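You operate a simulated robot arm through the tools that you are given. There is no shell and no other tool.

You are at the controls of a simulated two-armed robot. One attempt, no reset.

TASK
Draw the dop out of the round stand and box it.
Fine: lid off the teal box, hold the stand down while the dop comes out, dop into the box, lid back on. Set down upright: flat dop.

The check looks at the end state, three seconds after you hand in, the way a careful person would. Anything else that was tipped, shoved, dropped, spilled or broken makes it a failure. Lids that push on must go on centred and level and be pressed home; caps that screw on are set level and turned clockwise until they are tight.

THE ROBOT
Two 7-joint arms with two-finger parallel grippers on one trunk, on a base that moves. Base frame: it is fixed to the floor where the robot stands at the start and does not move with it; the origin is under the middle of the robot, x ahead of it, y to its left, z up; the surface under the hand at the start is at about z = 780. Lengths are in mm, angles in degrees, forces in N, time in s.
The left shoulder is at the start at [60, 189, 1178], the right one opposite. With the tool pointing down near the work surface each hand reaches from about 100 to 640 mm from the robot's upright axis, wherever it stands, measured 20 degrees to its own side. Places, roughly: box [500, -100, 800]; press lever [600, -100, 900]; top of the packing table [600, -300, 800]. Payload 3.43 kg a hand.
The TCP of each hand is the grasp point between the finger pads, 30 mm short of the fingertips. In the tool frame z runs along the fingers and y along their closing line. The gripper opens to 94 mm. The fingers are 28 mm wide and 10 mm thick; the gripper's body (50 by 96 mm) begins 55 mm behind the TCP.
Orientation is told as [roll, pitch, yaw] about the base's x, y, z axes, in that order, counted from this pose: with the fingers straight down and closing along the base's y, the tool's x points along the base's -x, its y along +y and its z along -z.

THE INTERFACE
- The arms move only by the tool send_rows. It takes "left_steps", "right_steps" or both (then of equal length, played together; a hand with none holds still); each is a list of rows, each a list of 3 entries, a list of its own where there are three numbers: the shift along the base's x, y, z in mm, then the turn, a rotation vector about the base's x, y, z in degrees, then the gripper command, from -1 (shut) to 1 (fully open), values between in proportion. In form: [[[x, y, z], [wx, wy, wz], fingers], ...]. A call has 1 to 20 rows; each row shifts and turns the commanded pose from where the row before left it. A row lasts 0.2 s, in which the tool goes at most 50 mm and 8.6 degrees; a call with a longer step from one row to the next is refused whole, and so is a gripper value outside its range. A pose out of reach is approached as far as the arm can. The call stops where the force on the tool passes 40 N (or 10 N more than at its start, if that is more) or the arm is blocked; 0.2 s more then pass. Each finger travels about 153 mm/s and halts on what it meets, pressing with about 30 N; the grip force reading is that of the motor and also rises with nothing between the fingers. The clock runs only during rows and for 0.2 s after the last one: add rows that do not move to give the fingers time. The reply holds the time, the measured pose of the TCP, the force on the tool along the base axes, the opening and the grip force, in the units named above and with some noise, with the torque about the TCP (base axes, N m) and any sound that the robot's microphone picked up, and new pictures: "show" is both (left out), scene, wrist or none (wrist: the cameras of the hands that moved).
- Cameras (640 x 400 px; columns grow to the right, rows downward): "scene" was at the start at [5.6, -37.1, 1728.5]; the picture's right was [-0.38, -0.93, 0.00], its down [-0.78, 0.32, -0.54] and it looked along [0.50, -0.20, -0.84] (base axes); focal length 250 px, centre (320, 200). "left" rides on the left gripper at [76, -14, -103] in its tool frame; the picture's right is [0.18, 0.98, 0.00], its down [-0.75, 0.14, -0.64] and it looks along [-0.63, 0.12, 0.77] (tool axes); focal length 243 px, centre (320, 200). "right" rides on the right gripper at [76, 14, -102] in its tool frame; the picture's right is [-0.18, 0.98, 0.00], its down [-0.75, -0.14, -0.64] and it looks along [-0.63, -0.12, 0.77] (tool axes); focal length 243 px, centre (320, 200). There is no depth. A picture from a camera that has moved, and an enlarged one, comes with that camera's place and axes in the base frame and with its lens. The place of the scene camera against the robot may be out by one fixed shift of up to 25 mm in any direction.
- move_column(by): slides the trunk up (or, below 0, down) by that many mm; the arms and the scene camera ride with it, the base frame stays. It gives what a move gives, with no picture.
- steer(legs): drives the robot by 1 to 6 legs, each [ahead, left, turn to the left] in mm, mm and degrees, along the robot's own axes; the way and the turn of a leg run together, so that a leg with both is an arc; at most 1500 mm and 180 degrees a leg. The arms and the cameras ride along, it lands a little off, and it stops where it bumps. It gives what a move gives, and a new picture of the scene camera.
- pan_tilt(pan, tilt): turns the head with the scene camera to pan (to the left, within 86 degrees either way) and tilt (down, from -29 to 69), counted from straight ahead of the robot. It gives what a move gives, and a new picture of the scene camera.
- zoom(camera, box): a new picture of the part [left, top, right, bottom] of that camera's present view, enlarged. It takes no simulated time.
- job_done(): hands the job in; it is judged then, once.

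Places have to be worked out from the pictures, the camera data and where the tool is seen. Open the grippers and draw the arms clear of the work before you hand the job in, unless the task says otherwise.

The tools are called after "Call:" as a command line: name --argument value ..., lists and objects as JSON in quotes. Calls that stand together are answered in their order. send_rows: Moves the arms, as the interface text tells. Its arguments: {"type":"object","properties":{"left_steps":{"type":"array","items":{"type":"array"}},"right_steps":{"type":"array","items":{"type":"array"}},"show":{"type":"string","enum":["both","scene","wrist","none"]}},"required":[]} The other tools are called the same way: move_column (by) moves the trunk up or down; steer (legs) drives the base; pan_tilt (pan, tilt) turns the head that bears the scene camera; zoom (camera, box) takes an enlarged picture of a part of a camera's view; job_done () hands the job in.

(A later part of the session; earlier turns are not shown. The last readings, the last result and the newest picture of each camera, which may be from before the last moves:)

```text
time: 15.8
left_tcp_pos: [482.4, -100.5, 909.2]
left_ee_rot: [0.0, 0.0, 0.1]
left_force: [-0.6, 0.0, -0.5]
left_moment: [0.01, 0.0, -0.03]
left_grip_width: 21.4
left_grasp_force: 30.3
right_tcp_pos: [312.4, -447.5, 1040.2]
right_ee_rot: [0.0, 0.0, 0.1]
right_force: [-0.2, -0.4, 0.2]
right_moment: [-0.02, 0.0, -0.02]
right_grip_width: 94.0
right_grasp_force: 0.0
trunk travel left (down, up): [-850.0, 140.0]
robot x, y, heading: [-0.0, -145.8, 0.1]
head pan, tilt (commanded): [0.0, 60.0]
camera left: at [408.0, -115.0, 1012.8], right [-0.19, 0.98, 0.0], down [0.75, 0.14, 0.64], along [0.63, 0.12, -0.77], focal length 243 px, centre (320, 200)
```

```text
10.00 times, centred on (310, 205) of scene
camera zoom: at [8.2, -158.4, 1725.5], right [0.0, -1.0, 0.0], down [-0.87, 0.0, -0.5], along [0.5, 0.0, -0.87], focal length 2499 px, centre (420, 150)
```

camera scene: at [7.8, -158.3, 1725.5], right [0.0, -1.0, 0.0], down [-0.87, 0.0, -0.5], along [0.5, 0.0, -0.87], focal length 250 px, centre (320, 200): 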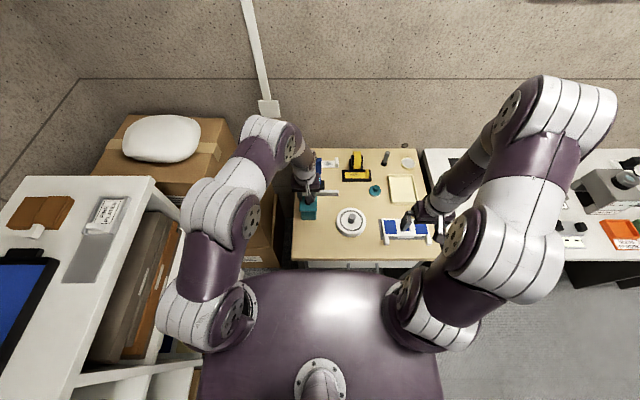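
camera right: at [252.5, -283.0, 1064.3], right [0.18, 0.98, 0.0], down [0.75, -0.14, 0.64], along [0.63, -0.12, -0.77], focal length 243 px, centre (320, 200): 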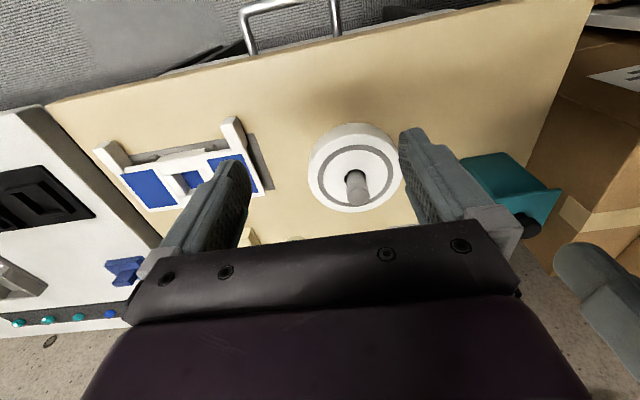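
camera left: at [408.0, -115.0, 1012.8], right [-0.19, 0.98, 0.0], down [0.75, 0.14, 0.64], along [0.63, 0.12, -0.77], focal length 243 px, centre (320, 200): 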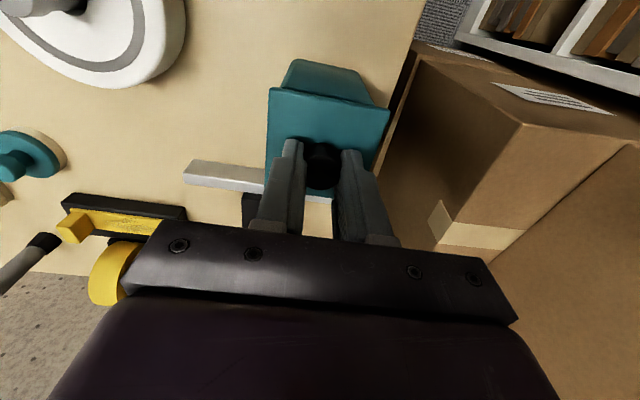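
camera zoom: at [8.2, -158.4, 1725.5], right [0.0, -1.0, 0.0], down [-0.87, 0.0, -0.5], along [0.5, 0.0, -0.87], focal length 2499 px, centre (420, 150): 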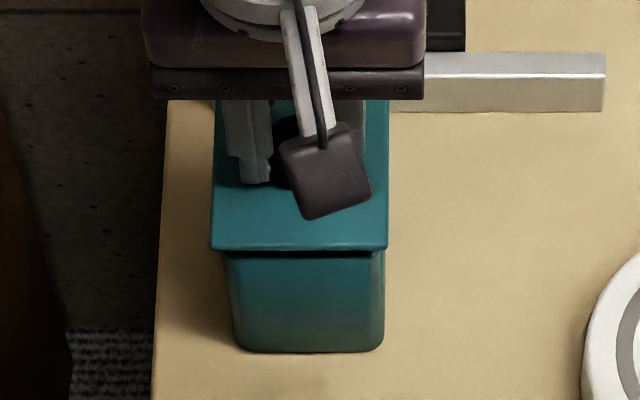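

The gap shows and the box is still. I lift the lid 40 mm more, then look.

Call:
send_rows --left_steps '[[[0, 0, 3], [0, 0, 0], -1], [[0, 0, 5], [0, 0, 0], -1], [[0, 0, 8], [0, 0, 0], -1], [[0, 0, 8], [0, 0, 0], -1], [[0, 0, 8], [0, 0, 0], -1], [[0, 0, 8], [0, 0, 0], -1], [[0, 0, 0], [0, 0, 0], -1]]' --show "both"

Call:
zoom --camera "scene" --box '[285, 170, 345, 225]'

Call:
zoom --camera "left" --box '[250, 50, 400, 200]'

```text
time: 17.4
left_tcp_pos: [481.8, -102.5, 950.2]
left_ee_rot: [-0.1, 0.0, 0.2]
left_force: [-1.2, -0.7, -0.1]
left_moment: [0.01, -0.05, -0.02]
left_grip_width: 21.3
left_grasp_force: 29.9
right_tcp_pos: [312.6, -448.4, 1041.2]
right_ee_rot: [0.0, 0.0, 0.1]
right_force: [0.5, 0.2, -0.8]
right_moment: [0.04, 0.0, 0.0]
right_grip_width: 93.9
right_grasp_force: 0.1
trunk travel left (down, up): [-850.0, 140.0]
robot x, y, heading: [-3.7, -148.2, 0.1]
head pan, tilt (commanded): [0.0, 60.0]
camera scene: at [8.2, -158.4, 1725.5], right [0.0, -1.0, 0.0], down [-0.87, 0.0, -0.5], along [0.5, 0.0, -0.87], focal length 250 px, centre (320, 200)
camera left: at [406.4, -115.2, 1052.9], right [-0.19, 0.98, 0.0], down [0.75, 0.14, 0.64], along [0.63, 0.12, -0.77], focal length 243 px, centre (320, 200)
```

scene: 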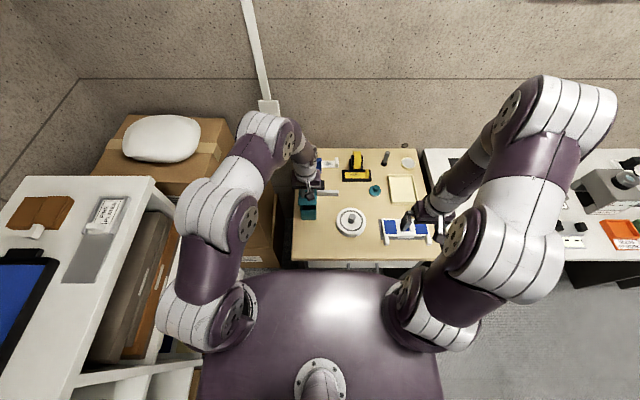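
left: 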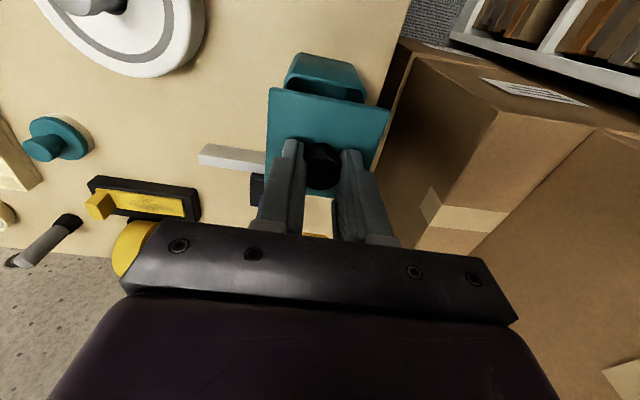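

```text
7.27 times, centred on (315, 198) of scene
camera zoom: at [8.2, -158.4, 1725.5], right [0.0, -1.0, 0.0], down [-0.87, 0.0, -0.5], along [0.5, 0.0, -0.87], focal length 1818 px, centre (356, 218)
```

zoom: 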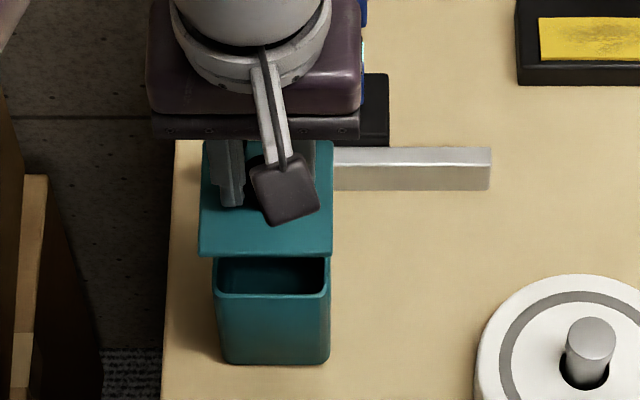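

```text
2.67 times, centred on (325, 125) of left
camera zoom: at [406.4, -115.2, 1052.9], right [-0.19, 0.98, 0.0], down [0.75, 0.14, 0.64], along [0.63, 0.12, -0.77], focal length 647 px, centre (307, 400)
```

zoom: 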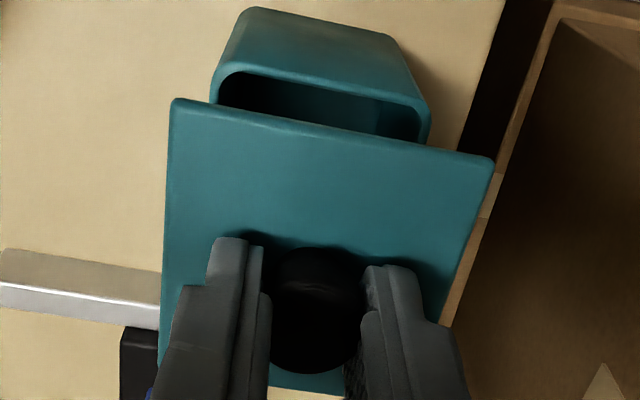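

The lid is off and hanging level, with the box open and unmoved. I carry it to the free spot in front of the box, around (370, -121), and lower it to just above the table.

Call:
send_rows --left_steps '[[[0, 0, 10], [0, 0, 0], -1], [[-20, -4, 0], [0, 0, 0], -1], [[-30, -5, 0], [0, 0, 0], -1], [[-30, -5, 0], [0, 0, 0], -1], [[-30, -5, -10], [0, 0, 0], -1], [[-2, -1, -20], [0, 0, 0], -1], [[0, 0, -25], [0, 0, 0], -1], [[0, 0, -25], [0, 0, 0], -1], [[0, 0, -20], [0, 0, 0], -1], [[0, 0, -10], [0, 0, 0], -1], [[0, 0, 0], [0, 0, 0], -1]]' --show "both"

Call:
zoom --camera "left" --box '[230, 30, 410, 200]'

Call:
zoom --camera "scene" --box '[285, 170, 375, 260]'

```text
time: 19.8
left_tcp_pos: [371.5, -121.5, 848.6]
left_ee_rot: [-0.1, 0.1, 0.1]
left_force: [0.0, 0.6, -0.4]
left_moment: [-0.01, -0.01, 0.0]
left_grip_width: 21.4
left_grasp_force: 29.7
right_tcp_pos: [312.2, -447.8, 1039.9]
right_ee_rot: [0.0, -0.1, 0.1]
right_force: [0.1, 0.4, -0.3]
right_moment: [0.01, 0.02, -0.02]
right_grip_width: 94.1
right_grasp_force: 0.0
trunk travel left (down, up): [-850.0, 140.0]
robot x, y, heading: [-0.6, -150.3, -0.0]
head pan, tilt (commanded): [0.0, 60.0]
camera scene: at [7.9, -158.4, 1725.5], right [0.0, -1.0, 0.0], down [-0.87, 0.0, -0.5], along [0.5, 0.0, -0.87], focal length 250 px, centre (320, 200)
camera left: at [295.3, -135.2, 952.6], right [-0.19, 0.98, 0.0], down [0.75, 0.14, 0.64], along [0.63, 0.12, -0.77], focal length 243 px, centre (320, 200)
```

scene: 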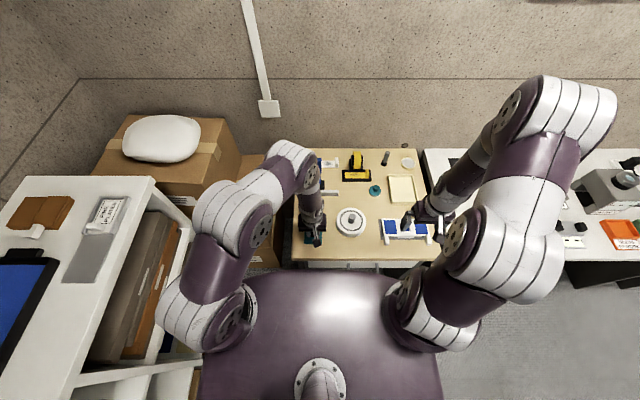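
left: 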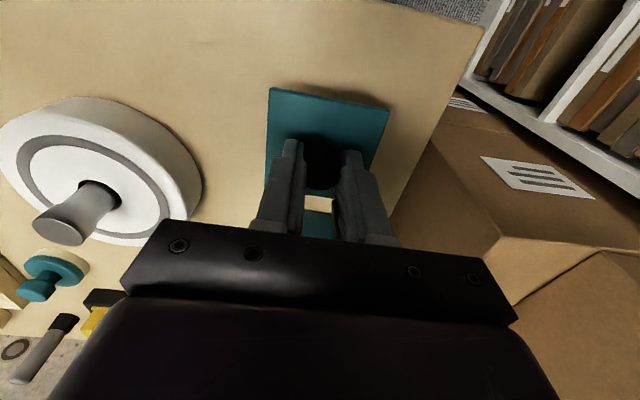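

```text
2.35 times, centred on (320, 115) of left
camera zoom: at [295.3, -135.2, 952.6], right [-0.19, 0.98, 0.0], down [0.75, 0.14, 0.64], along [0.63, 0.12, -0.77], focal length 571 px, centre (320, 400)
```

zoom: 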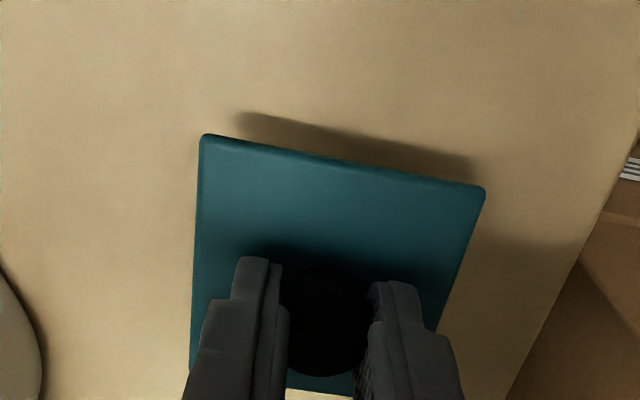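

```text
4.44 times, centred on (330, 215) of scene
camera zoom: at [7.9, -158.4, 1725.5], right [0.0, -1.0, 0.0], down [-0.87, 0.0, -0.5], along [0.5, 0.0, -0.87], focal length 1111 px, centre (276, 133)
```

zoom: 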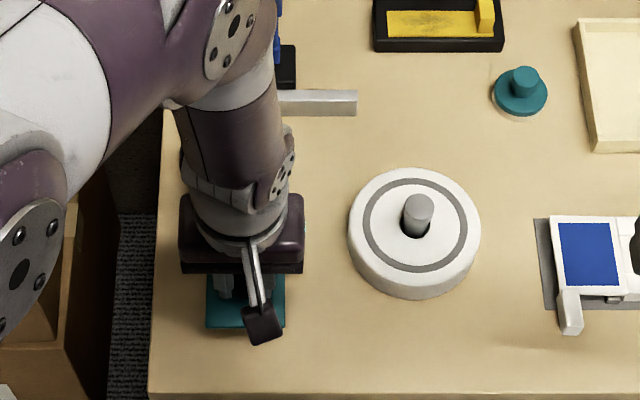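

The lid hangs level just above the free table spot. I lower it in small steps, watching for contact force.

Call:
send_rows --left_steps '[[[0, 0, -4], [0, 0, 0], -1], [[0, 0, -4], [0, 0, 0], -1], [[0, 0, -4], [0, 0, 0], -1], [[0, 0, -3], [0, 0, 0], -1], [[0, 0, 0], [0, 0, 0], -1]]' --show "none"

Call:
send_rows --left_steps '[[[0, 0, -2], [0, 0, 0], -1], [[0, 0, -1], [0, 0, 0], -1]]' --show "none"

Call:
send_rows --left_steps '[[[0, 0, -2], [0, 0, 0], -1]]' --show "wrist"

Call:
zoom --camera "left" --box '[230, 30, 410, 200]'

```text
time: 21.0
left_tcp_pos: [371.6, -121.0, 833.8]
left_ee_rot: [0.0, -0.1, 0.1]
left_force: [0.8, 0.8, -0.9]
left_moment: [0.0, -0.01, -0.02]
left_grip_width: 21.5
left_grasp_force: 29.1
right_tcp_pos: [311.7, -448.6, 1040.1]
right_ee_rot: [0.0, 0.0, 0.2]
right_force: [0.2, 0.0, 0.4]
right_moment: [0.03, 0.01, 0.03]
right_grip_width: 93.7
right_grasp_force: 0.0
trunk travel left (down, up): [-850.0, 140.0]
robot x, y, heading: [0.2, -148.0, 0.2]
head pan, tilt (commanded): [0.0, 60.0]
```

```text
time: 21.6
left_tcp_pos: [370.2, -121.3, 831.8]
left_ee_rot: [0.0, 0.1, 0.1]
left_force: [0.1, 0.7, 0.2]
left_moment: [0.0, -0.02, -0.01]
left_grip_width: 21.3
left_grasp_force: 30.0
right_tcp_pos: [312.5, -448.0, 1040.1]
right_ee_rot: [0.0, 0.0, 0.1]
right_force: [-0.2, -0.6, 0.5]
right_moment: [0.04, -0.01, -0.04]
right_grip_width: 94.1
right_grasp_force: 0.0
trunk travel left (down, up): [-850.0, 140.0]
robot x, y, heading: [0.5, -146.5, 0.3]
head pan, tilt (commanded): [0.0, 60.0]
```

```text
time: 22.0
left_tcp_pos: [371.9, -120.8, 829.9]
left_ee_rot: [0.0, 0.0, 0.2]
left_force: [-0.2, 1.1, -0.3]
left_moment: [0.02, 0.0, 0.01]
left_grip_width: 21.4
left_grasp_force: 30.1
right_tcp_pos: [311.9, -448.2, 1040.9]
right_ee_rot: [0.0, -0.1, 0.1]
right_force: [-1.2, 0.0, 0.7]
right_moment: [-0.02, 0.02, 0.0]
right_grip_width: 94.0
right_grasp_force: 0.1
trunk travel left (down, up): [-850.0, 140.0]
robot x, y, heading: [-0.4, -145.2, 0.1]
head pan, tilt (commanded): [0.0, 60.0]
camera left: at [296.5, -135.0, 932.7], right [-0.19, 0.98, 0.0], down [0.75, 0.14, 0.64], along [0.63, 0.12, -0.77], focal length 243 px, centre (320, 200)
```

left: 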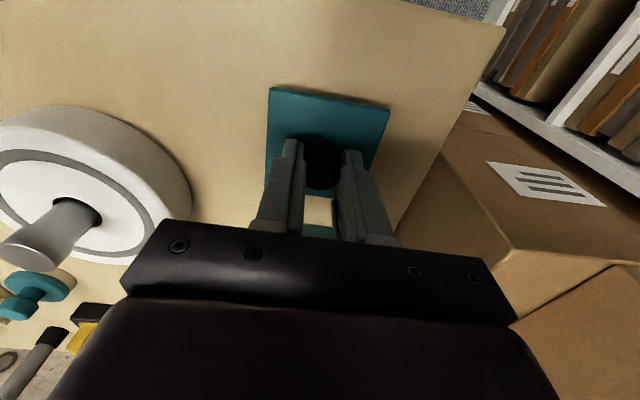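

```text
2.35 times, centred on (320, 115) of left
camera zoom: at [296.5, -135.0, 932.7], right [-0.19, 0.98, 0.0], down [0.75, 0.14, 0.64], along [0.63, 0.12, -0.77], focal length 571 px, centre (320, 400)
```

zoom: 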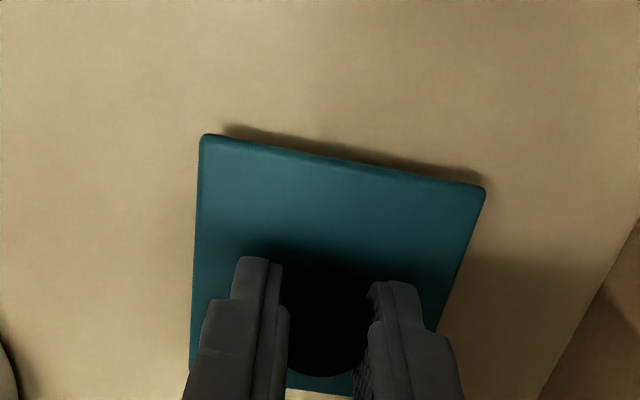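

Still no contact and a small shadow gap under the lid. I keep stepping down by 2 mm.

Call:
send_rows --left_steps '[[[0, 0, -2], [0, 0, 0], -1]]' --show "none"

Call:
send_rows --left_steps '[[[0, 0, -2], [0, 0, 0], -1]]' --show "none"

Call:
send_rows --left_steps '[[[0, 0, -1.5], [0, 0, 0], -1]]' --show "wrist"

Call:
zoom --camera "left" --box '[230, 30, 410, 200]'

```text
time: 22.4
left_tcp_pos: [371.2, -120.9, 827.4]
left_ee_rot: [0.1, 0.0, 0.1]
left_force: [0.0, -0.4, 0.2]
left_moment: [0.01, -0.02, 0.02]
left_grip_width: 21.4
left_grasp_force: 30.4
right_tcp_pos: [311.9, -448.3, 1040.1]
right_ee_rot: [0.0, 0.1, 0.2]
right_force: [0.3, -0.4, -0.1]
right_moment: [0.02, 0.03, -0.02]
right_grip_width: 94.1
right_grasp_force: 0.1
trunk travel left (down, up): [-850.0, 140.0]
robot x, y, heading: [1.8, -146.4, 0.1]
head pan, tilt (commanded): [0.0, 60.0]
```

```text
time: 22.8
left_tcp_pos: [370.6, -121.5, 825.6]
left_ee_rot: [0.0, 0.0, 0.0]
left_force: [0.4, -0.2, 0.7]
left_moment: [0.0, -0.02, -0.04]
left_grip_width: 21.3
left_grasp_force: 29.7
right_tcp_pos: [311.2, -448.7, 1042.3]
right_ee_rot: [0.0, 0.0, 0.1]
right_force: [0.1, -0.1, 0.3]
right_moment: [-0.01, -0.02, 0.04]
right_grip_width: 93.8
right_grasp_force: 0.1
trunk travel left (down, up): [-850.0, 140.0]
robot x, y, heading: [3.2, -145.6, -0.1]
head pan, tilt (commanded): [0.0, 60.0]
```

```text
time: 23.2
left_tcp_pos: [371.2, -120.3, 823.6]
left_ee_rot: [0.1, 0.0, 0.1]
left_force: [0.0, 0.7, -0.6]
left_moment: [0.0, -0.02, -0.03]
left_grip_width: 20.9
left_grasp_force: 29.9
right_tcp_pos: [312.1, -448.3, 1041.4]
right_ee_rot: [0.0, 0.0, 0.1]
right_force: [-0.3, -0.3, -0.4]
right_moment: [-0.04, -0.02, 0.01]
right_grip_width: 93.9
right_grasp_force: 0.0
trunk travel left (down, up): [-850.0, 140.0]
robot x, y, heading: [2.8, -149.4, 0.2]
head pan, tilt (commanded): [0.0, 60.0]
camera left: at [296.0, -134.1, 927.4], right [-0.19, 0.98, 0.0], down [0.75, 0.14, 0.64], along [0.63, 0.12, -0.77], focal length 243 px, centre (320, 200)
```

left: 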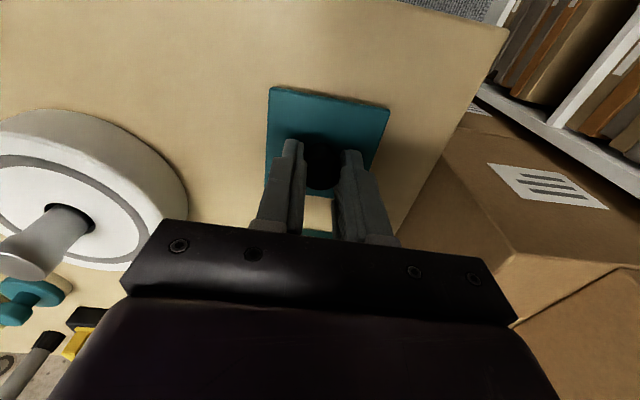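

```text
2.35 times, centred on (320, 115) of left
camera zoom: at [296.0, -134.1, 927.4], right [-0.19, 0.98, 0.0], down [0.75, 0.14, 0.64], along [0.63, 0.12, -0.77], focal length 571 px, centre (320, 400)
```

zoom: 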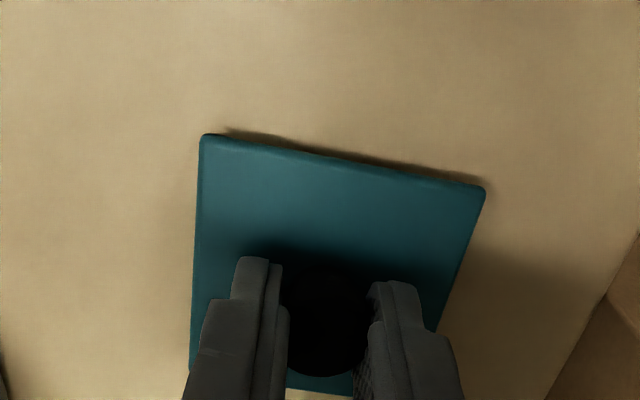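

Call:
send_rows --left_steps '[[[0, 0, -1.5], [0, 0, 0], -1]]' --show "none"

Call:
send_rows --left_steps '[[[0, 0, -1.5], [0, 0, 0], -1]]' --show "none"

Call:
send_rows --left_steps '[[[0, 0, -1.5], [0, 0, 0], -1]]' --show "wrist"

Call:
zoom --camera "left" --box '[230, 30, 410, 200]'

```text
time: 23.6
left_tcp_pos: [370.3, -121.0, 822.6]
left_ee_rot: [0.0, 0.1, 0.0]
left_force: [-0.6, 0.9, 0.4]
left_moment: [-0.02, 0.0, -0.04]
left_grip_width: 21.2
left_grasp_force: 30.2
right_tcp_pos: [311.7, -450.1, 1041.3]
right_ee_rot: [0.0, 0.0, 0.2]
right_force: [-0.5, -0.1, -0.5]
right_moment: [-0.03, 0.03, 0.04]
right_grip_width: 94.1
right_grasp_force: 0.0
trunk travel left (down, up): [-850.0, 140.0]
robot x, y, heading: [-2.3, -149.2, -0.1]
head pan, tilt (commanded): [0.0, 60.0]
```

```text
time: 24.0
left_tcp_pos: [371.3, -120.1, 823.1]
left_ee_rot: [-0.1, -0.1, 0.0]
left_force: [-0.5, 2.9, 14.9]
left_moment: [0.09, 0.22, -0.05]
left_grip_width: 21.4
left_grasp_force: 30.0
right_tcp_pos: [311.6, -447.9, 1041.4]
right_ee_rot: [0.0, -0.1, 0.1]
right_force: [-0.1, -0.1, -0.4]
right_moment: [0.01, 0.0, 0.01]
right_grip_width: 94.2
right_grasp_force: 0.1
trunk travel left (down, up): [-850.0, 140.0]
robot x, y, heading: [-0.8, -145.8, -0.1]
head pan, tilt (commanded): [0.0, 60.0]
```

```text
time: 24.4
left_tcp_pos: [369.3, -121.1, 820.5]
left_ee_rot: [-0.1, -0.2, 0.1]
left_force: [1.2, 4.2, 23.2]
left_moment: [0.02, 0.09, 0.0]
left_grip_width: 21.4
left_grasp_force: 30.1
right_tcp_pos: [310.2, -448.1, 1041.7]
right_ee_rot: [0.0, -0.1, 0.1]
right_force: [-0.4, 0.2, 0.0]
right_moment: [0.01, -0.03, -0.01]
right_grip_width: 93.9
right_grasp_force: 0.2
trunk travel left (down, up): [-850.0, 140.0]
robot x, y, heading: [2.2, -147.9, 0.0]
head pan, tilt (commanded): [0.0, 60.0]
camera left: at [295.1, -135.0, 923.7], right [-0.19, 0.98, 0.0], down [0.75, 0.14, 0.64], along [0.63, 0.12, -0.76], focal length 243 px, centre (320, 200)
```

left: 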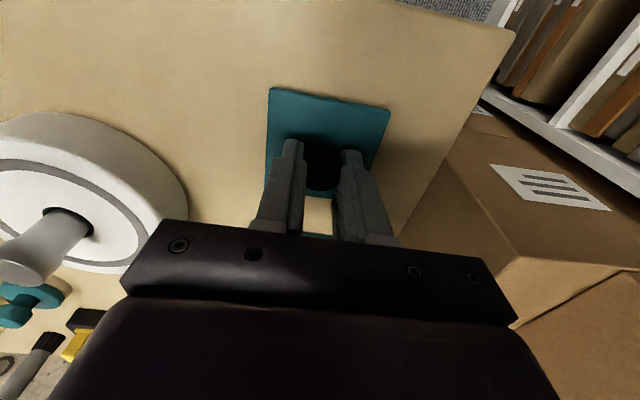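

```text
2.35 times, centred on (320, 115) of left
camera zoom: at [295.1, -135.0, 923.7], right [-0.19, 0.98, 0.0], down [0.75, 0.14, 0.64], along [0.63, 0.12, -0.76], focal length 571 px, centre (320, 400)
```

zoom: 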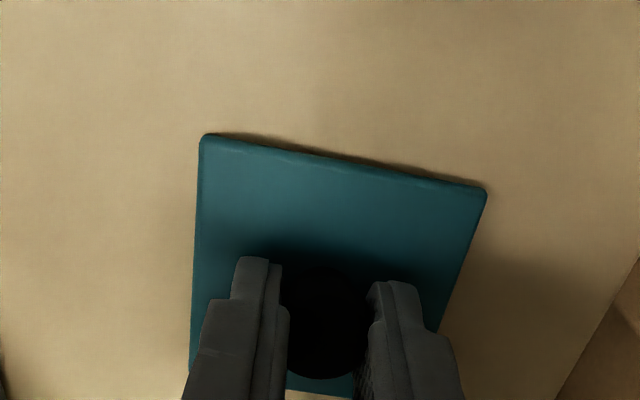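

Firm contact: the lid now stands on the table. I ease up 2 mm to take the pressure off, then open the fingers and rise straight up.

Call:
send_rows --left_steps '[[[0, 0, 1], [0, 0, 0], -1], [[0, 0, 1], [0, 0, 0], -1], [[0, 0, 0], [0, 0, 0], -1]]' --show "none"

Call:
send_rows --left_steps '[[[0, 0, 0], [0, 0, 0], -0.5], [[0, 0, 0], [0, 0, 0], -0.45], [[0, 0, 0], [0, 0, 0], -0.38], [[0, 0, 0], [0, 0, 0], -0.2], [[0, 0, 0], [0, 0, 0], -0.2], [[0, 0, 10], [0, 0, 0], -0.2], [[0, 0, 20], [0, 0, 0], -0.2], [[0, 0, 30], [0, 0, 0], 0], [[0, 0, 0], [0, 0, 0], 0]]' --show "wrist"

Call:
zoom --camera "left" --box '[230, 20, 410, 200]'

```text
time: 25.2
left_tcp_pos: [369.2, -120.7, 820.6]
left_ee_rot: [0.1, 0.1, 0.0]
left_force: [-0.5, -0.9, 0.5]
left_moment: [-0.05, -0.03, -0.03]
left_grip_width: 21.5
left_grasp_force: 29.7
right_tcp_pos: [311.6, -447.6, 1041.1]
right_ee_rot: [0.0, 0.2, 0.1]
right_force: [0.5, -0.1, 0.2]
right_moment: [-0.02, 0.01, -0.01]
right_grip_width: 94.0
right_grasp_force: 0.1
trunk travel left (down, up): [-850.0, 140.0]
robot x, y, heading: [-0.7, -146.6, 0.0]
head pan, tilt (commanded): [0.0, 60.0]
```

```text
time: 27.2
left_tcp_pos: [372.9, -120.9, 884.6]
left_ee_rot: [0.0, 0.1, 0.0]
left_force: [-0.5, 0.6, 0.0]
left_moment: [-0.01, 0.04, -0.02]
left_grip_width: 46.9
left_grasp_force: 0.0
right_tcp_pos: [311.7, -448.0, 1040.4]
right_ee_rot: [0.0, 0.0, 0.1]
right_force: [1.1, -0.3, -0.2]
right_moment: [0.0, 0.01, 0.01]
right_grip_width: 94.0
right_grasp_force: 0.1
trunk travel left (down, up): [-850.0, 140.0]
robot x, y, heading: [-0.9, -148.3, 0.2]
head pan, tilt (commanded): [0.0, 60.0]
camera left: at [296.5, -135.2, 987.5], right [-0.19, 0.98, 0.0], down [0.75, 0.14, 0.64], along [0.63, 0.12, -0.77], focal length 243 px, centre (320, 200)
```

left: 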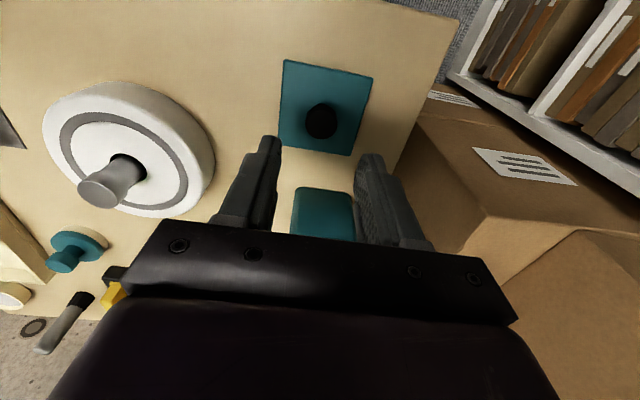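

```text
2.22 times, centred on (320, 110) of left
camera zoom: at [296.5, -135.2, 987.5], right [-0.19, 0.98, 0.0], down [0.75, 0.14, 0.64], along [0.63, 0.12, -0.77], focal length 539 px, centre (320, 400)
```

zoom: 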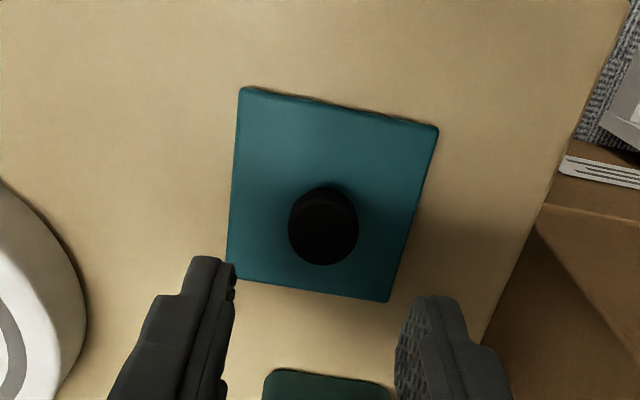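

The lid rests flat and upright on the table. Now I bring the right hand over towards the stand, tilting it 55° (fingers pointing forward and down) so its camera sees the dop from the side and leaves room above for the left hand.

Call:
send_rows --right_steps '[[[9.7, 14, -11.6], [0, -8, 0], 1], [[9.7, 14, -11.6], [0, -8, 0], 1], [[9.7, 14, -11.6], [0, -8, 0], 1], [[9.7, 14, -11.6], [0, -8, 0], 1], [[9.7, 14, -11.6], [0, -8, 0], 1], [[9.7, 14, -11.6], [0, -8, 0], 1], [[9.7, 14, -11.6], [0, -7, 0], 1], [[0, 0, 0], [0, 0, 0], 1]]' --show "both"

```text
time: 29.0
left_tcp_pos: [370.8, -120.4, 884.1]
left_ee_rot: [0.0, 0.0, 0.1]
left_force: [0.4, -0.2, -0.7]
left_moment: [0.01, 0.0, 0.01]
left_grip_width: 47.2
left_grasp_force: 0.0
right_tcp_pos: [385.5, -344.7, 989.7]
right_ee_rot: [6.3, -43.9, -1.8]
right_force: [0.0, -0.4, -0.6]
right_moment: [-0.04, 0.0, 0.03]
right_grip_width: 93.9
right_grasp_force: 0.3
right hand out of reach, approached as far as the arm can: row 3, 4, 7
trunk travel left (down, up): [-850.0, 140.0]
robot x, y, heading: [-2.1, -148.5, 0.1]
head pan, tilt (commanded): [0.0, 60.0]
camera scene: at [7.1, -158.4, 1725.5], right [0.0, -1.0, 0.0], down [-0.87, 0.0, -0.5], along [0.5, 0.0, -0.87], focal length 250 px, centre (320, 200)
camera right: at [259.2, -338.0, 1012.4], right [0.09, 0.97, 0.21], down [0.1, -0.21, 0.97], along [0.99, -0.06, -0.12], focal length 243 px, centre (320, 200)
```

scene: 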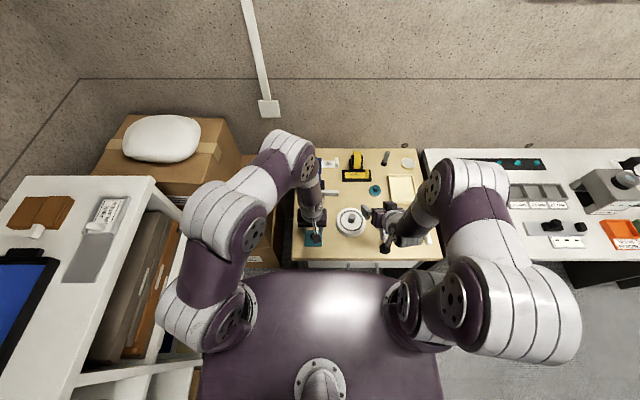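
right: 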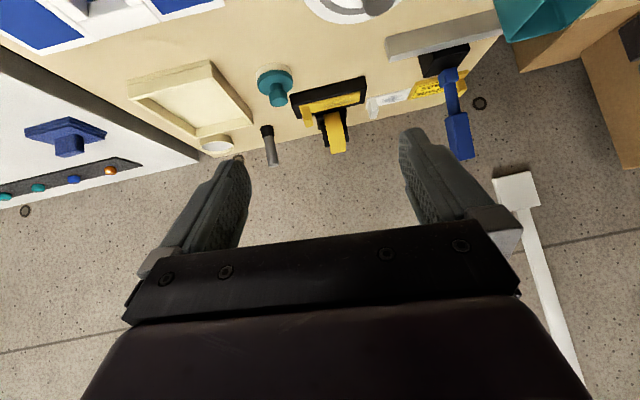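

The 55° forward tilt is just past the wrist's range there (it got to about 44°). I swing the hand's azimuth 45° so it comes in from the front right, which should suit the right arm better and keep the camera off the fixture.

Call:
send_rows --right_steps '[[[0, 0, 5], [0, 0, 8], 1], [[0, 0, 5], [0, 0, 8], 1], [[0, 0, 5], [0, 0, 8], 1], [[0, 0, 5], [0, 0, 8], 1], [[0, 0, 0], [0, 0, 8], 1], [[0, 0, 0], [0, 0, 5], 1], [[0, 0, 0], [0, 0, 0], 1], [[0, 0, 0], [0, 0, 0], 1]]' --show "both"

```text
time: 30.8
left_tcp_pos: [370.5, -121.6, 882.6]
left_ee_rot: [0.1, 0.0, 0.0]
left_force: [-0.2, 0.4, 1.2]
left_moment: [-0.01, -0.02, -0.02]
left_grip_width: 46.9
left_grasp_force: 0.2
right_tcp_pos: [387.6, -345.7, 1008.7]
right_ee_rot: [3.9, -44.5, 44.9]
right_force: [-1.2, 0.0, -0.1]
right_moment: [0.01, 0.0, 0.03]
right_grip_width: 93.9
right_grasp_force: 0.1
trunk travel left (down, up): [-850.0, 140.0]
robot x, y, heading: [5.4, -150.3, 0.0]
head pan, tilt (commanded): [0.0, 60.0]
camera scene: at [8.2, -158.6, 1725.5], right [0.0, -1.0, 0.0], down [-0.87, 0.0, -0.5], along [0.5, 0.0, -0.87], focal length 250 px, centre (320, 200)
camera right: at [292.4, -430.3, 1028.6], right [-0.63, 0.75, 0.18], down [0.2, -0.06, 0.98], along [0.75, 0.65, -0.11], focal length 243 px, centre (320, 200)
```

scene: 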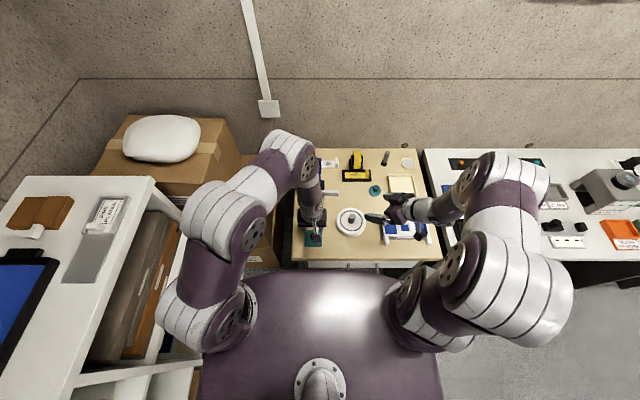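
right: 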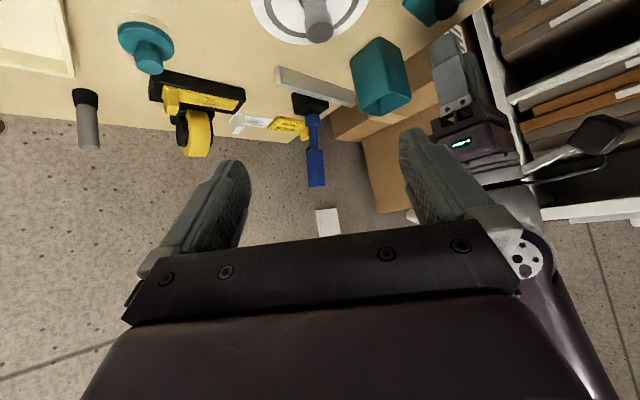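

The tilt is about 45° now with a slight roll. I move to a pre-press spot above the stand while adding about 8° more tilt and levelling the closing line.

Call:
send_rows --right_steps '[[[7.85, 15.4, -19.7], [1.09, -1.92, -0.78], 1], [[7.85, 15.4, -19.7], [1.09, -1.92, -0.78], 1], [[7.85, 15.4, -19.7], [1.09, -1.92, -0.78], 1], [[7.85, 15.4, -19.7], [1.09, -1.92, -0.78], 1], [[0, 0, 0], [0, 0, 0], 1]]' --show "both"

```text
time: 32.0
left_tcp_pos: [371.2, -121.0, 884.9]
left_ee_rot: [0.1, 0.0, 0.1]
left_force: [0.2, -0.3, 0.0]
left_moment: [0.01, 0.01, 0.0]
left_grip_width: 46.9
left_grasp_force: 0.1
right_tcp_pos: [418.5, -281.2, 928.9]
right_ee_rot: [0.6, -53.1, 44.2]
right_force: [-1.0, -0.2, -0.6]
right_moment: [-0.03, 0.04, 0.01]
right_grip_width: 94.3
right_grasp_force: 0.0
trunk travel left (down, up): [-850.0, 140.0]
robot x, y, heading: [-1.3, -147.0, -0.1]
head pan, tilt (commanded): [0.0, 60.0]
camera scene: at [7.5, -158.7, 1725.5], right [0.0, -1.0, 0.0], down [-0.87, 0.0, -0.5], along [0.5, 0.0, -0.87], focal length 250 px, centre (320, 200)
camera right: at [317.7, -362.2, 929.2], right [-0.61, 0.78, 0.15], down [0.06, -0.15, 0.99], along [0.79, 0.61, 0.04], focal length 243 px, centre (320, 200)
```

scene: 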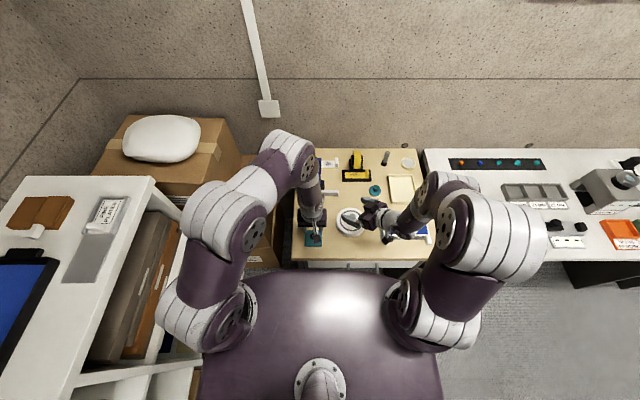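
right: 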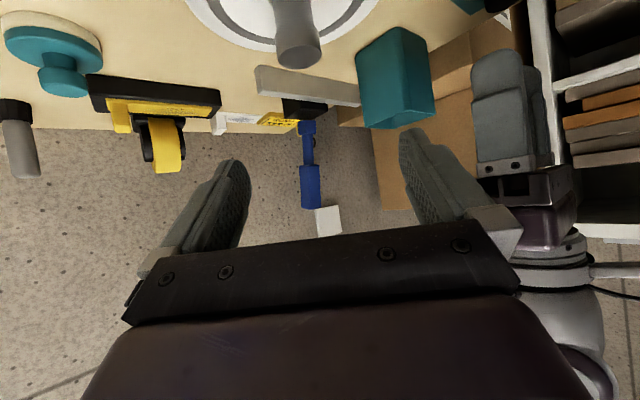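

The hand is now at 53° tilt as wanted. I zoom in on the dop from this side view to check the finger centring and dop shape.

Call:
zoom --camera "right" --box '[180, 0, 420, 150]'

Call:
zoom --camera "scene" --box '[325, 180, 415, 255]'

```text
2.67 times, centred on (300, 75) of right
camera zoom: at [317.7, -362.2, 929.2], right [-0.61, 0.78, 0.15], down [0.06, -0.15, 0.99], along [0.79, 0.61, 0.04], focal length 647 px, centre (373, 533)
```

zoom: 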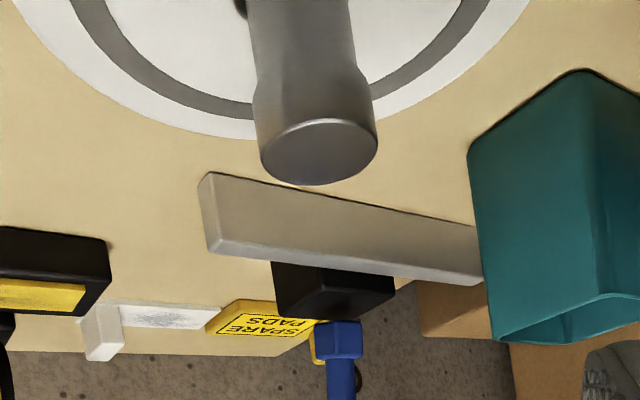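

```text
5.33 times, centred on (370, 218) of scene
camera zoom: at [7.5, -158.7, 1725.5], right [0.0, -1.0, 0.0], down [-0.87, 0.0, -0.5], along [0.5, 0.0, -0.87], focal length 1333 px, centre (53, 107)
```

zoom: 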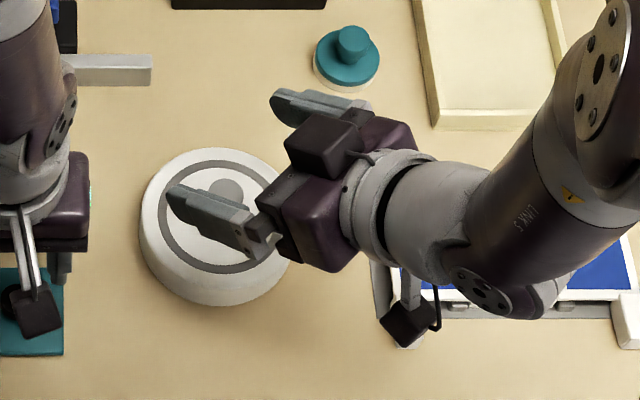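

The dop's head is about 26.6 mm wide and 13 mm tall, axis near (433, -271.5). I shift the right hand slightly to straddle it symmetrically, set an 84 mm opening and lower to a few millimetres above the stand.

Call:
send_rows --right_steps '[[[1, -1, -10], [0, 0, 0], 0.78], [[1.2, -1.3, -16], [0, 0, 0], 0.78], [[0, 0, -16], [0, 0, 0], 0.78], [[0, 0, -16], [0, 0, 0], 0.78], [[0, 0, -12], [0, 0, 0], 0.78], [[0, 0, -8], [0, 0, 0], 0.78], [[0, 0, 0], [0, 0, 0], 0.78]]' --show "both"

Call:
zoom --camera "right" --box '[160, 0, 480, 200]'

Call:
zoom --camera "scene" --box '[325, 180, 415, 255]'

```text
time: 33.6
left_tcp_pos: [372.0, -121.7, 884.9]
left_ee_rot: [0.0, 0.0, 0.1]
left_force: [-0.3, -0.9, 0.8]
left_moment: [-0.01, 0.0, 0.0]
left_grip_width: 47.1
left_grasp_force: 0.1
right_tcp_pos: [421.3, -286.4, 848.7]
right_ee_rot: [0.4, -53.1, 44.4]
right_force: [0.3, 0.2, -0.1]
right_moment: [0.01, 0.01, -0.02]
right_grip_width: 83.9
right_grasp_force: 0.0
trunk travel left (down, up): [-850.0, 140.0]
robot x, y, heading: [-0.3, -148.5, 0.2]
head pan, tilt (commanded): [0.0, 60.0]
camera scene: at [8.0, -158.4, 1725.5], right [0.0, -1.0, 0.0], down [-0.87, 0.0, -0.5], along [0.5, 0.0, -0.87], focal length 250 px, centre (320, 200)
camera right: at [319.6, -366.3, 850.8], right [-0.61, 0.78, 0.15], down [0.06, -0.15, 0.99], along [0.79, 0.61, 0.04], focal length 243 px, centre (320, 200)
```

scene: 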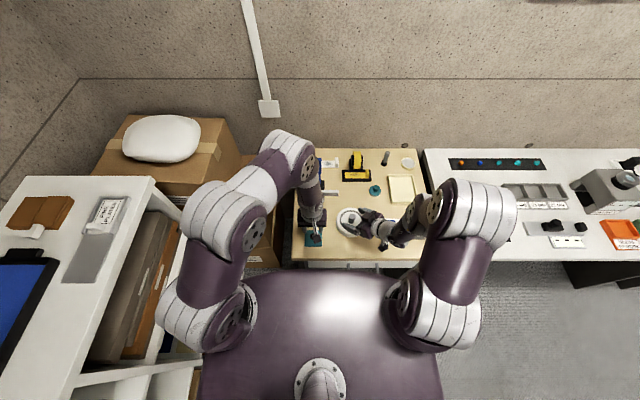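
right: 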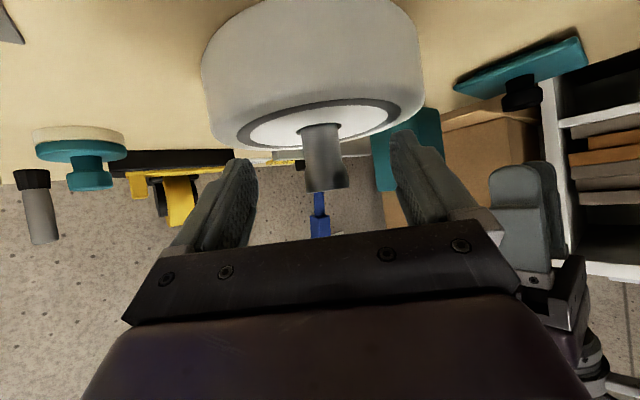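

```text
2.00 times, centred on (320, 100) of right
camera zoom: at [319.6, -366.3, 850.8], right [-0.61, 0.78, 0.15], down [0.06, -0.15, 0.99], along [0.79, 0.61, 0.04], focal length 485 px, centre (320, 400)
```

zoom: 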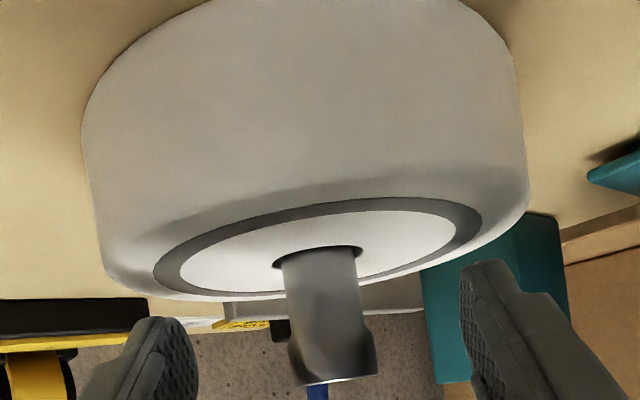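

```text
5.33 times, centred on (370, 218) of scene
camera zoom: at [8.0, -158.4, 1725.5], right [0.0, -1.0, 0.0], down [-0.87, 0.0, -0.5], along [0.5, 0.0, -0.87], focal length 1333 px, centre (53, 107)
```

zoom: 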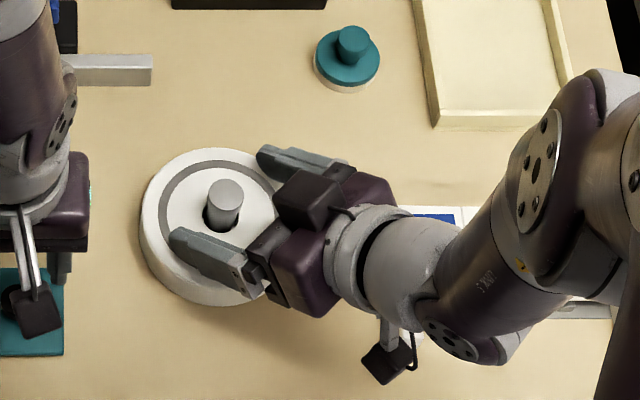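

The fingers straddle the dop evenly and level with the stand's top. I lower the right hand in small steps until I feel the stand.

Call:
send_rows --right_steps '[[[0, 0, -2], [0, 0, 0], 0.78], [[0, 0, -2], [0, 0, 0], 0.78]]' --show "none"

Call:
send_rows --right_steps '[[[0, 0, -1.5], [0, 0, 0], 0.78]]' --show "none"

Call:
send_rows --right_steps '[[[0, 0, -1.5], [0, 0, 0], 0.78]]' --show "wrist"

```text
time: 34.2
left_tcp_pos: [371.5, -121.4, 884.4]
left_ee_rot: [0.1, 0.0, 0.1]
left_force: [-0.6, 0.0, 0.2]
left_moment: [0.04, -0.01, 0.03]
left_grip_width: 46.9
left_grasp_force: 0.1
right_tcp_pos: [420.0, -285.7, 846.8]
right_ee_rot: [0.5, -53.2, 44.4]
right_force: [0.9, 0.8, -0.7]
right_moment: [0.0, 0.03, -0.03]
right_grip_width: 83.7
right_grasp_force: 0.0
trunk travel left (down, up): [-850.0, 140.0]
robot x, y, heading: [-1.5, -147.5, 0.3]
head pan, tilt (commanded): [0.0, 60.0]
```

```text
time: 34.6
left_tcp_pos: [372.1, -121.2, 884.8]
left_ee_rot: [0.0, 0.0, 0.0]
left_force: [0.4, 0.2, 0.3]
left_moment: [0.02, 0.0, 0.01]
left_grip_width: 46.9
left_grasp_force: 0.0
right_tcp_pos: [419.7, -284.2, 844.9]
right_ee_rot: [0.4, -53.0, 44.5]
right_force: [-0.3, -0.3, 0.8]
right_moment: [-0.03, 0.03, 0.02]
right_grip_width: 83.4
right_grasp_force: 0.0
trunk travel left (down, up): [-850.0, 140.0]
robot x, y, heading: [1.7, -146.4, 0.2]
head pan, tilt (commanded): [0.0, 60.0]
```

```text
time: 35.0
left_tcp_pos: [371.1, -121.2, 884.9]
left_ee_rot: [0.1, 0.1, 0.1]
left_force: [0.1, 0.2, 0.3]
left_moment: [0.0, 0.0, -0.02]
left_grip_width: 47.2
left_grasp_force: 0.0
right_tcp_pos: [420.2, -285.6, 844.9]
right_ee_rot: [0.2, -53.2, 44.7]
right_force: [-0.7, 0.1, 6.7]
right_moment: [-0.13, -0.24, 0.08]
right_grip_width: 83.3
right_grasp_force: 0.1
trunk travel left (down, up): [-850.0, 140.0]
robot x, y, heading: [0.3, -147.0, -0.1]
head pan, tilt (commanded): [0.0, 60.0]
camera right: at [319.6, -365.6, 845.6], right [-0.61, 0.78, 0.15], down [0.06, -0.15, 0.99], along [0.79, 0.61, 0.05], focal length 243 px, centre (320, 200)
```

right: 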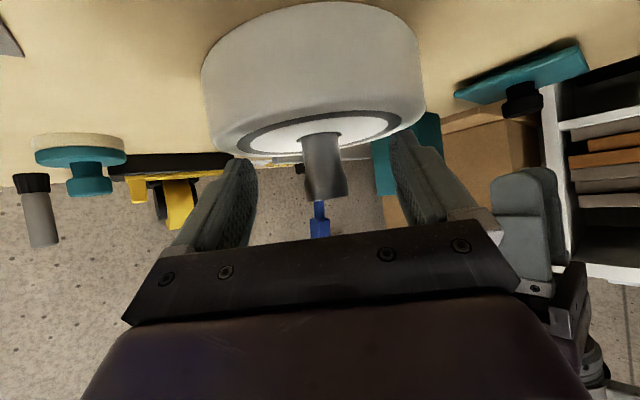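

Contact at about 7 N, with the torque suggesting the far finger touches first. I press another millimetre or so and recheck the balance.

Call:
send_rows --right_steps '[[[0, 0, -1], [0, 0, 0], 0.78]]' --show "none"

Call:
send_rows --right_steps '[[[0, 0, -1], [0, 0, 0], 0.78]]' --show "wrist"

Call:
zoom --camera "right" --box '[160, 0, 480, 200]'

```text
time: 35.4
left_tcp_pos: [370.0, -120.6, 884.8]
left_ee_rot: [0.0, -0.2, 0.1]
left_force: [-0.4, -0.3, 0.6]
left_moment: [0.01, -0.05, 0.0]
left_grip_width: 47.1
left_grasp_force: 0.1
right_tcp_pos: [420.2, -286.7, 845.2]
right_ee_rot: [0.0, -53.3, 44.6]
right_force: [-0.2, -2.2, 18.2]
right_moment: [-0.03, -0.3, 0.24]
right_grip_width: 83.4
right_grasp_force: 0.1
trunk travel left (down, up): [-850.0, 140.0]
robot x, y, heading: [-1.1, -150.5, 0.2]
head pan, tilt (commanded): [0.0, 60.0]
```

```text
time: 35.8
left_tcp_pos: [370.4, -121.2, 885.5]
left_ee_rot: [0.0, -0.1, 0.1]
left_force: [-1.0, 0.7, 0.1]
left_moment: [0.01, 0.01, -0.05]
left_grip_width: 47.0
left_grasp_force: 0.1
right_tcp_pos: [420.8, -285.3, 845.8]
right_ee_rot: [-0.1, -53.5, 44.7]
right_force: [1.4, -4.3, 31.7]
right_moment: [0.33, -0.27, 0.25]
right_grip_width: 83.0
right_grasp_force: 0.1
trunk travel left (down, up): [-850.0, 140.0]
robot x, y, heading: [-0.0, -151.7, 0.6]
head pan, tilt (commanded): [0.0, 60.0]
camera right: at [319.4, -365.4, 844.8], right [-0.61, 0.78, 0.15], down [0.05, -0.15, 0.99], along [0.79, 0.61, 0.05], focal length 243 px, centre (320, 200)
```

right: 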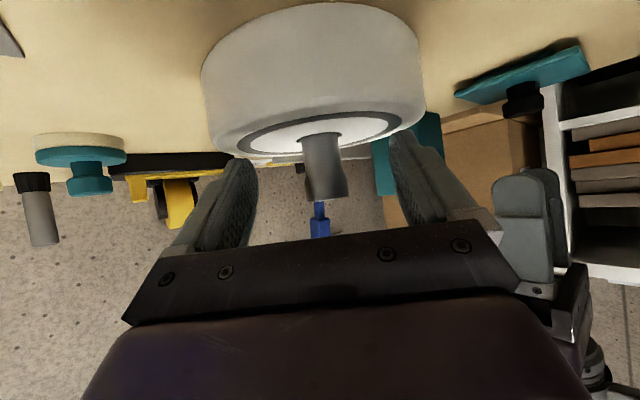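

```text
2.00 times, centred on (320, 100) of right
camera zoom: at [319.4, -365.4, 844.8], right [-0.61, 0.78, 0.15], down [0.05, -0.15, 0.99], along [0.79, 0.61, 0.05], focal length 485 px, centre (320, 400)
```

zoom: 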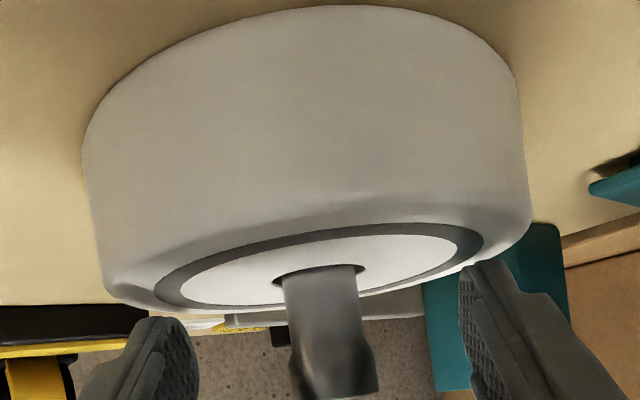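

The stand is pressed with about 32 N, nearly balanced between both fingers. Now I bring the left hand high over the dop, turning it 45° clockwise so its fingers close between the right-hand fingers with room to spare.

Call:
send_rows --left_steps '[[[0, 0, 40], [0, 0, 0], 0], [[0, 0, 40], [0, 0, 0], 0], [[5, -20, 10], [0, 0, -5], 0], [[11, -26, 0], [0, 0, -8], 0], [[11, -26, 0], [0, 0, -8], 0], [[11, -26, 0], [0, 0, -8], 0], [[11, -26, 0], [0, 0, -8], 0], [[11, -25, 0], [0, 0, -8], 0], [[0, 0, 0], [0, 0, 0], 0]]' --show "both"

```text
time: 36.8
left_tcp_pos: [381.8, -156.6, 972.1]
left_ee_rot: [0.0, -0.2, -9.3]
left_force: [0.0, 0.6, -0.2]
left_moment: [-0.01, -0.02, 0.03]
left_grip_width: 47.0
left_grasp_force: 0.0
right_tcp_pos: [420.8, -285.0, 845.2]
right_ee_rot: [0.0, -53.8, 44.8]
right_force: [-4.8, -2.6, 19.4]
right_moment: [0.68, 0.42, 0.46]
right_grip_width: 83.9
right_grasp_force: 0.0
trunk travel left (down, up): [-850.0, 140.0]
robot x, y, heading: [0.1, -147.2, -0.0]
head pan, tilt (commanded): [0.0, 60.0]
stopped in row 4 (right hand): the force on the tool passed its limit at 45 N (the readings are from after the stop); the commanded pose is now the measured one
camera scene: at [4.5, -158.5, 1725.1], right [0.0, -1.0, 0.0], down [-0.86, 0.0, -0.5], along [0.5, 0.0, -0.86], focal length 250 px, centre (320, 200)
camera left: at [304.8, -158.0, 1074.9], right [-0.02, 1.0, 0.0], down [0.76, 0.02, 0.64], along [0.64, 0.01, -0.77], focal length 243 px, centre (320, 200)
```

scene: 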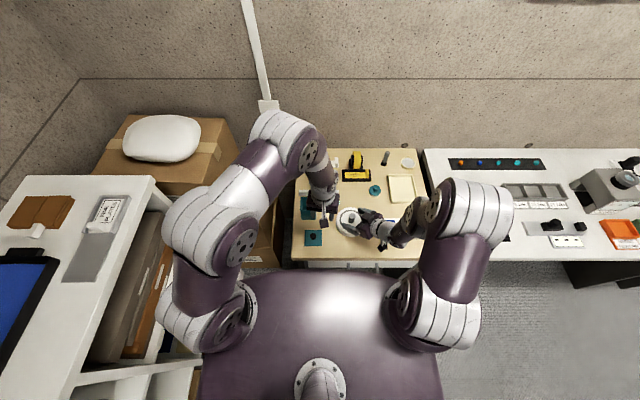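
left: 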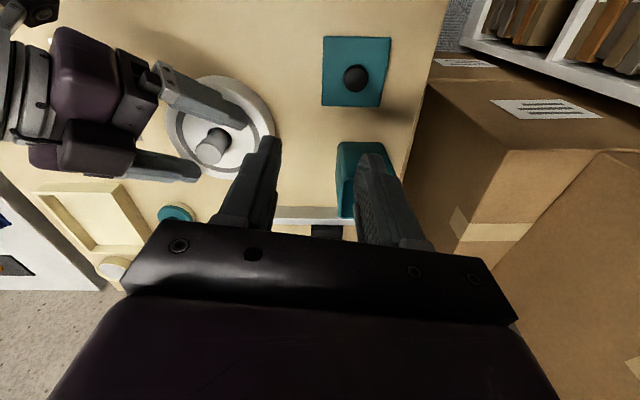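

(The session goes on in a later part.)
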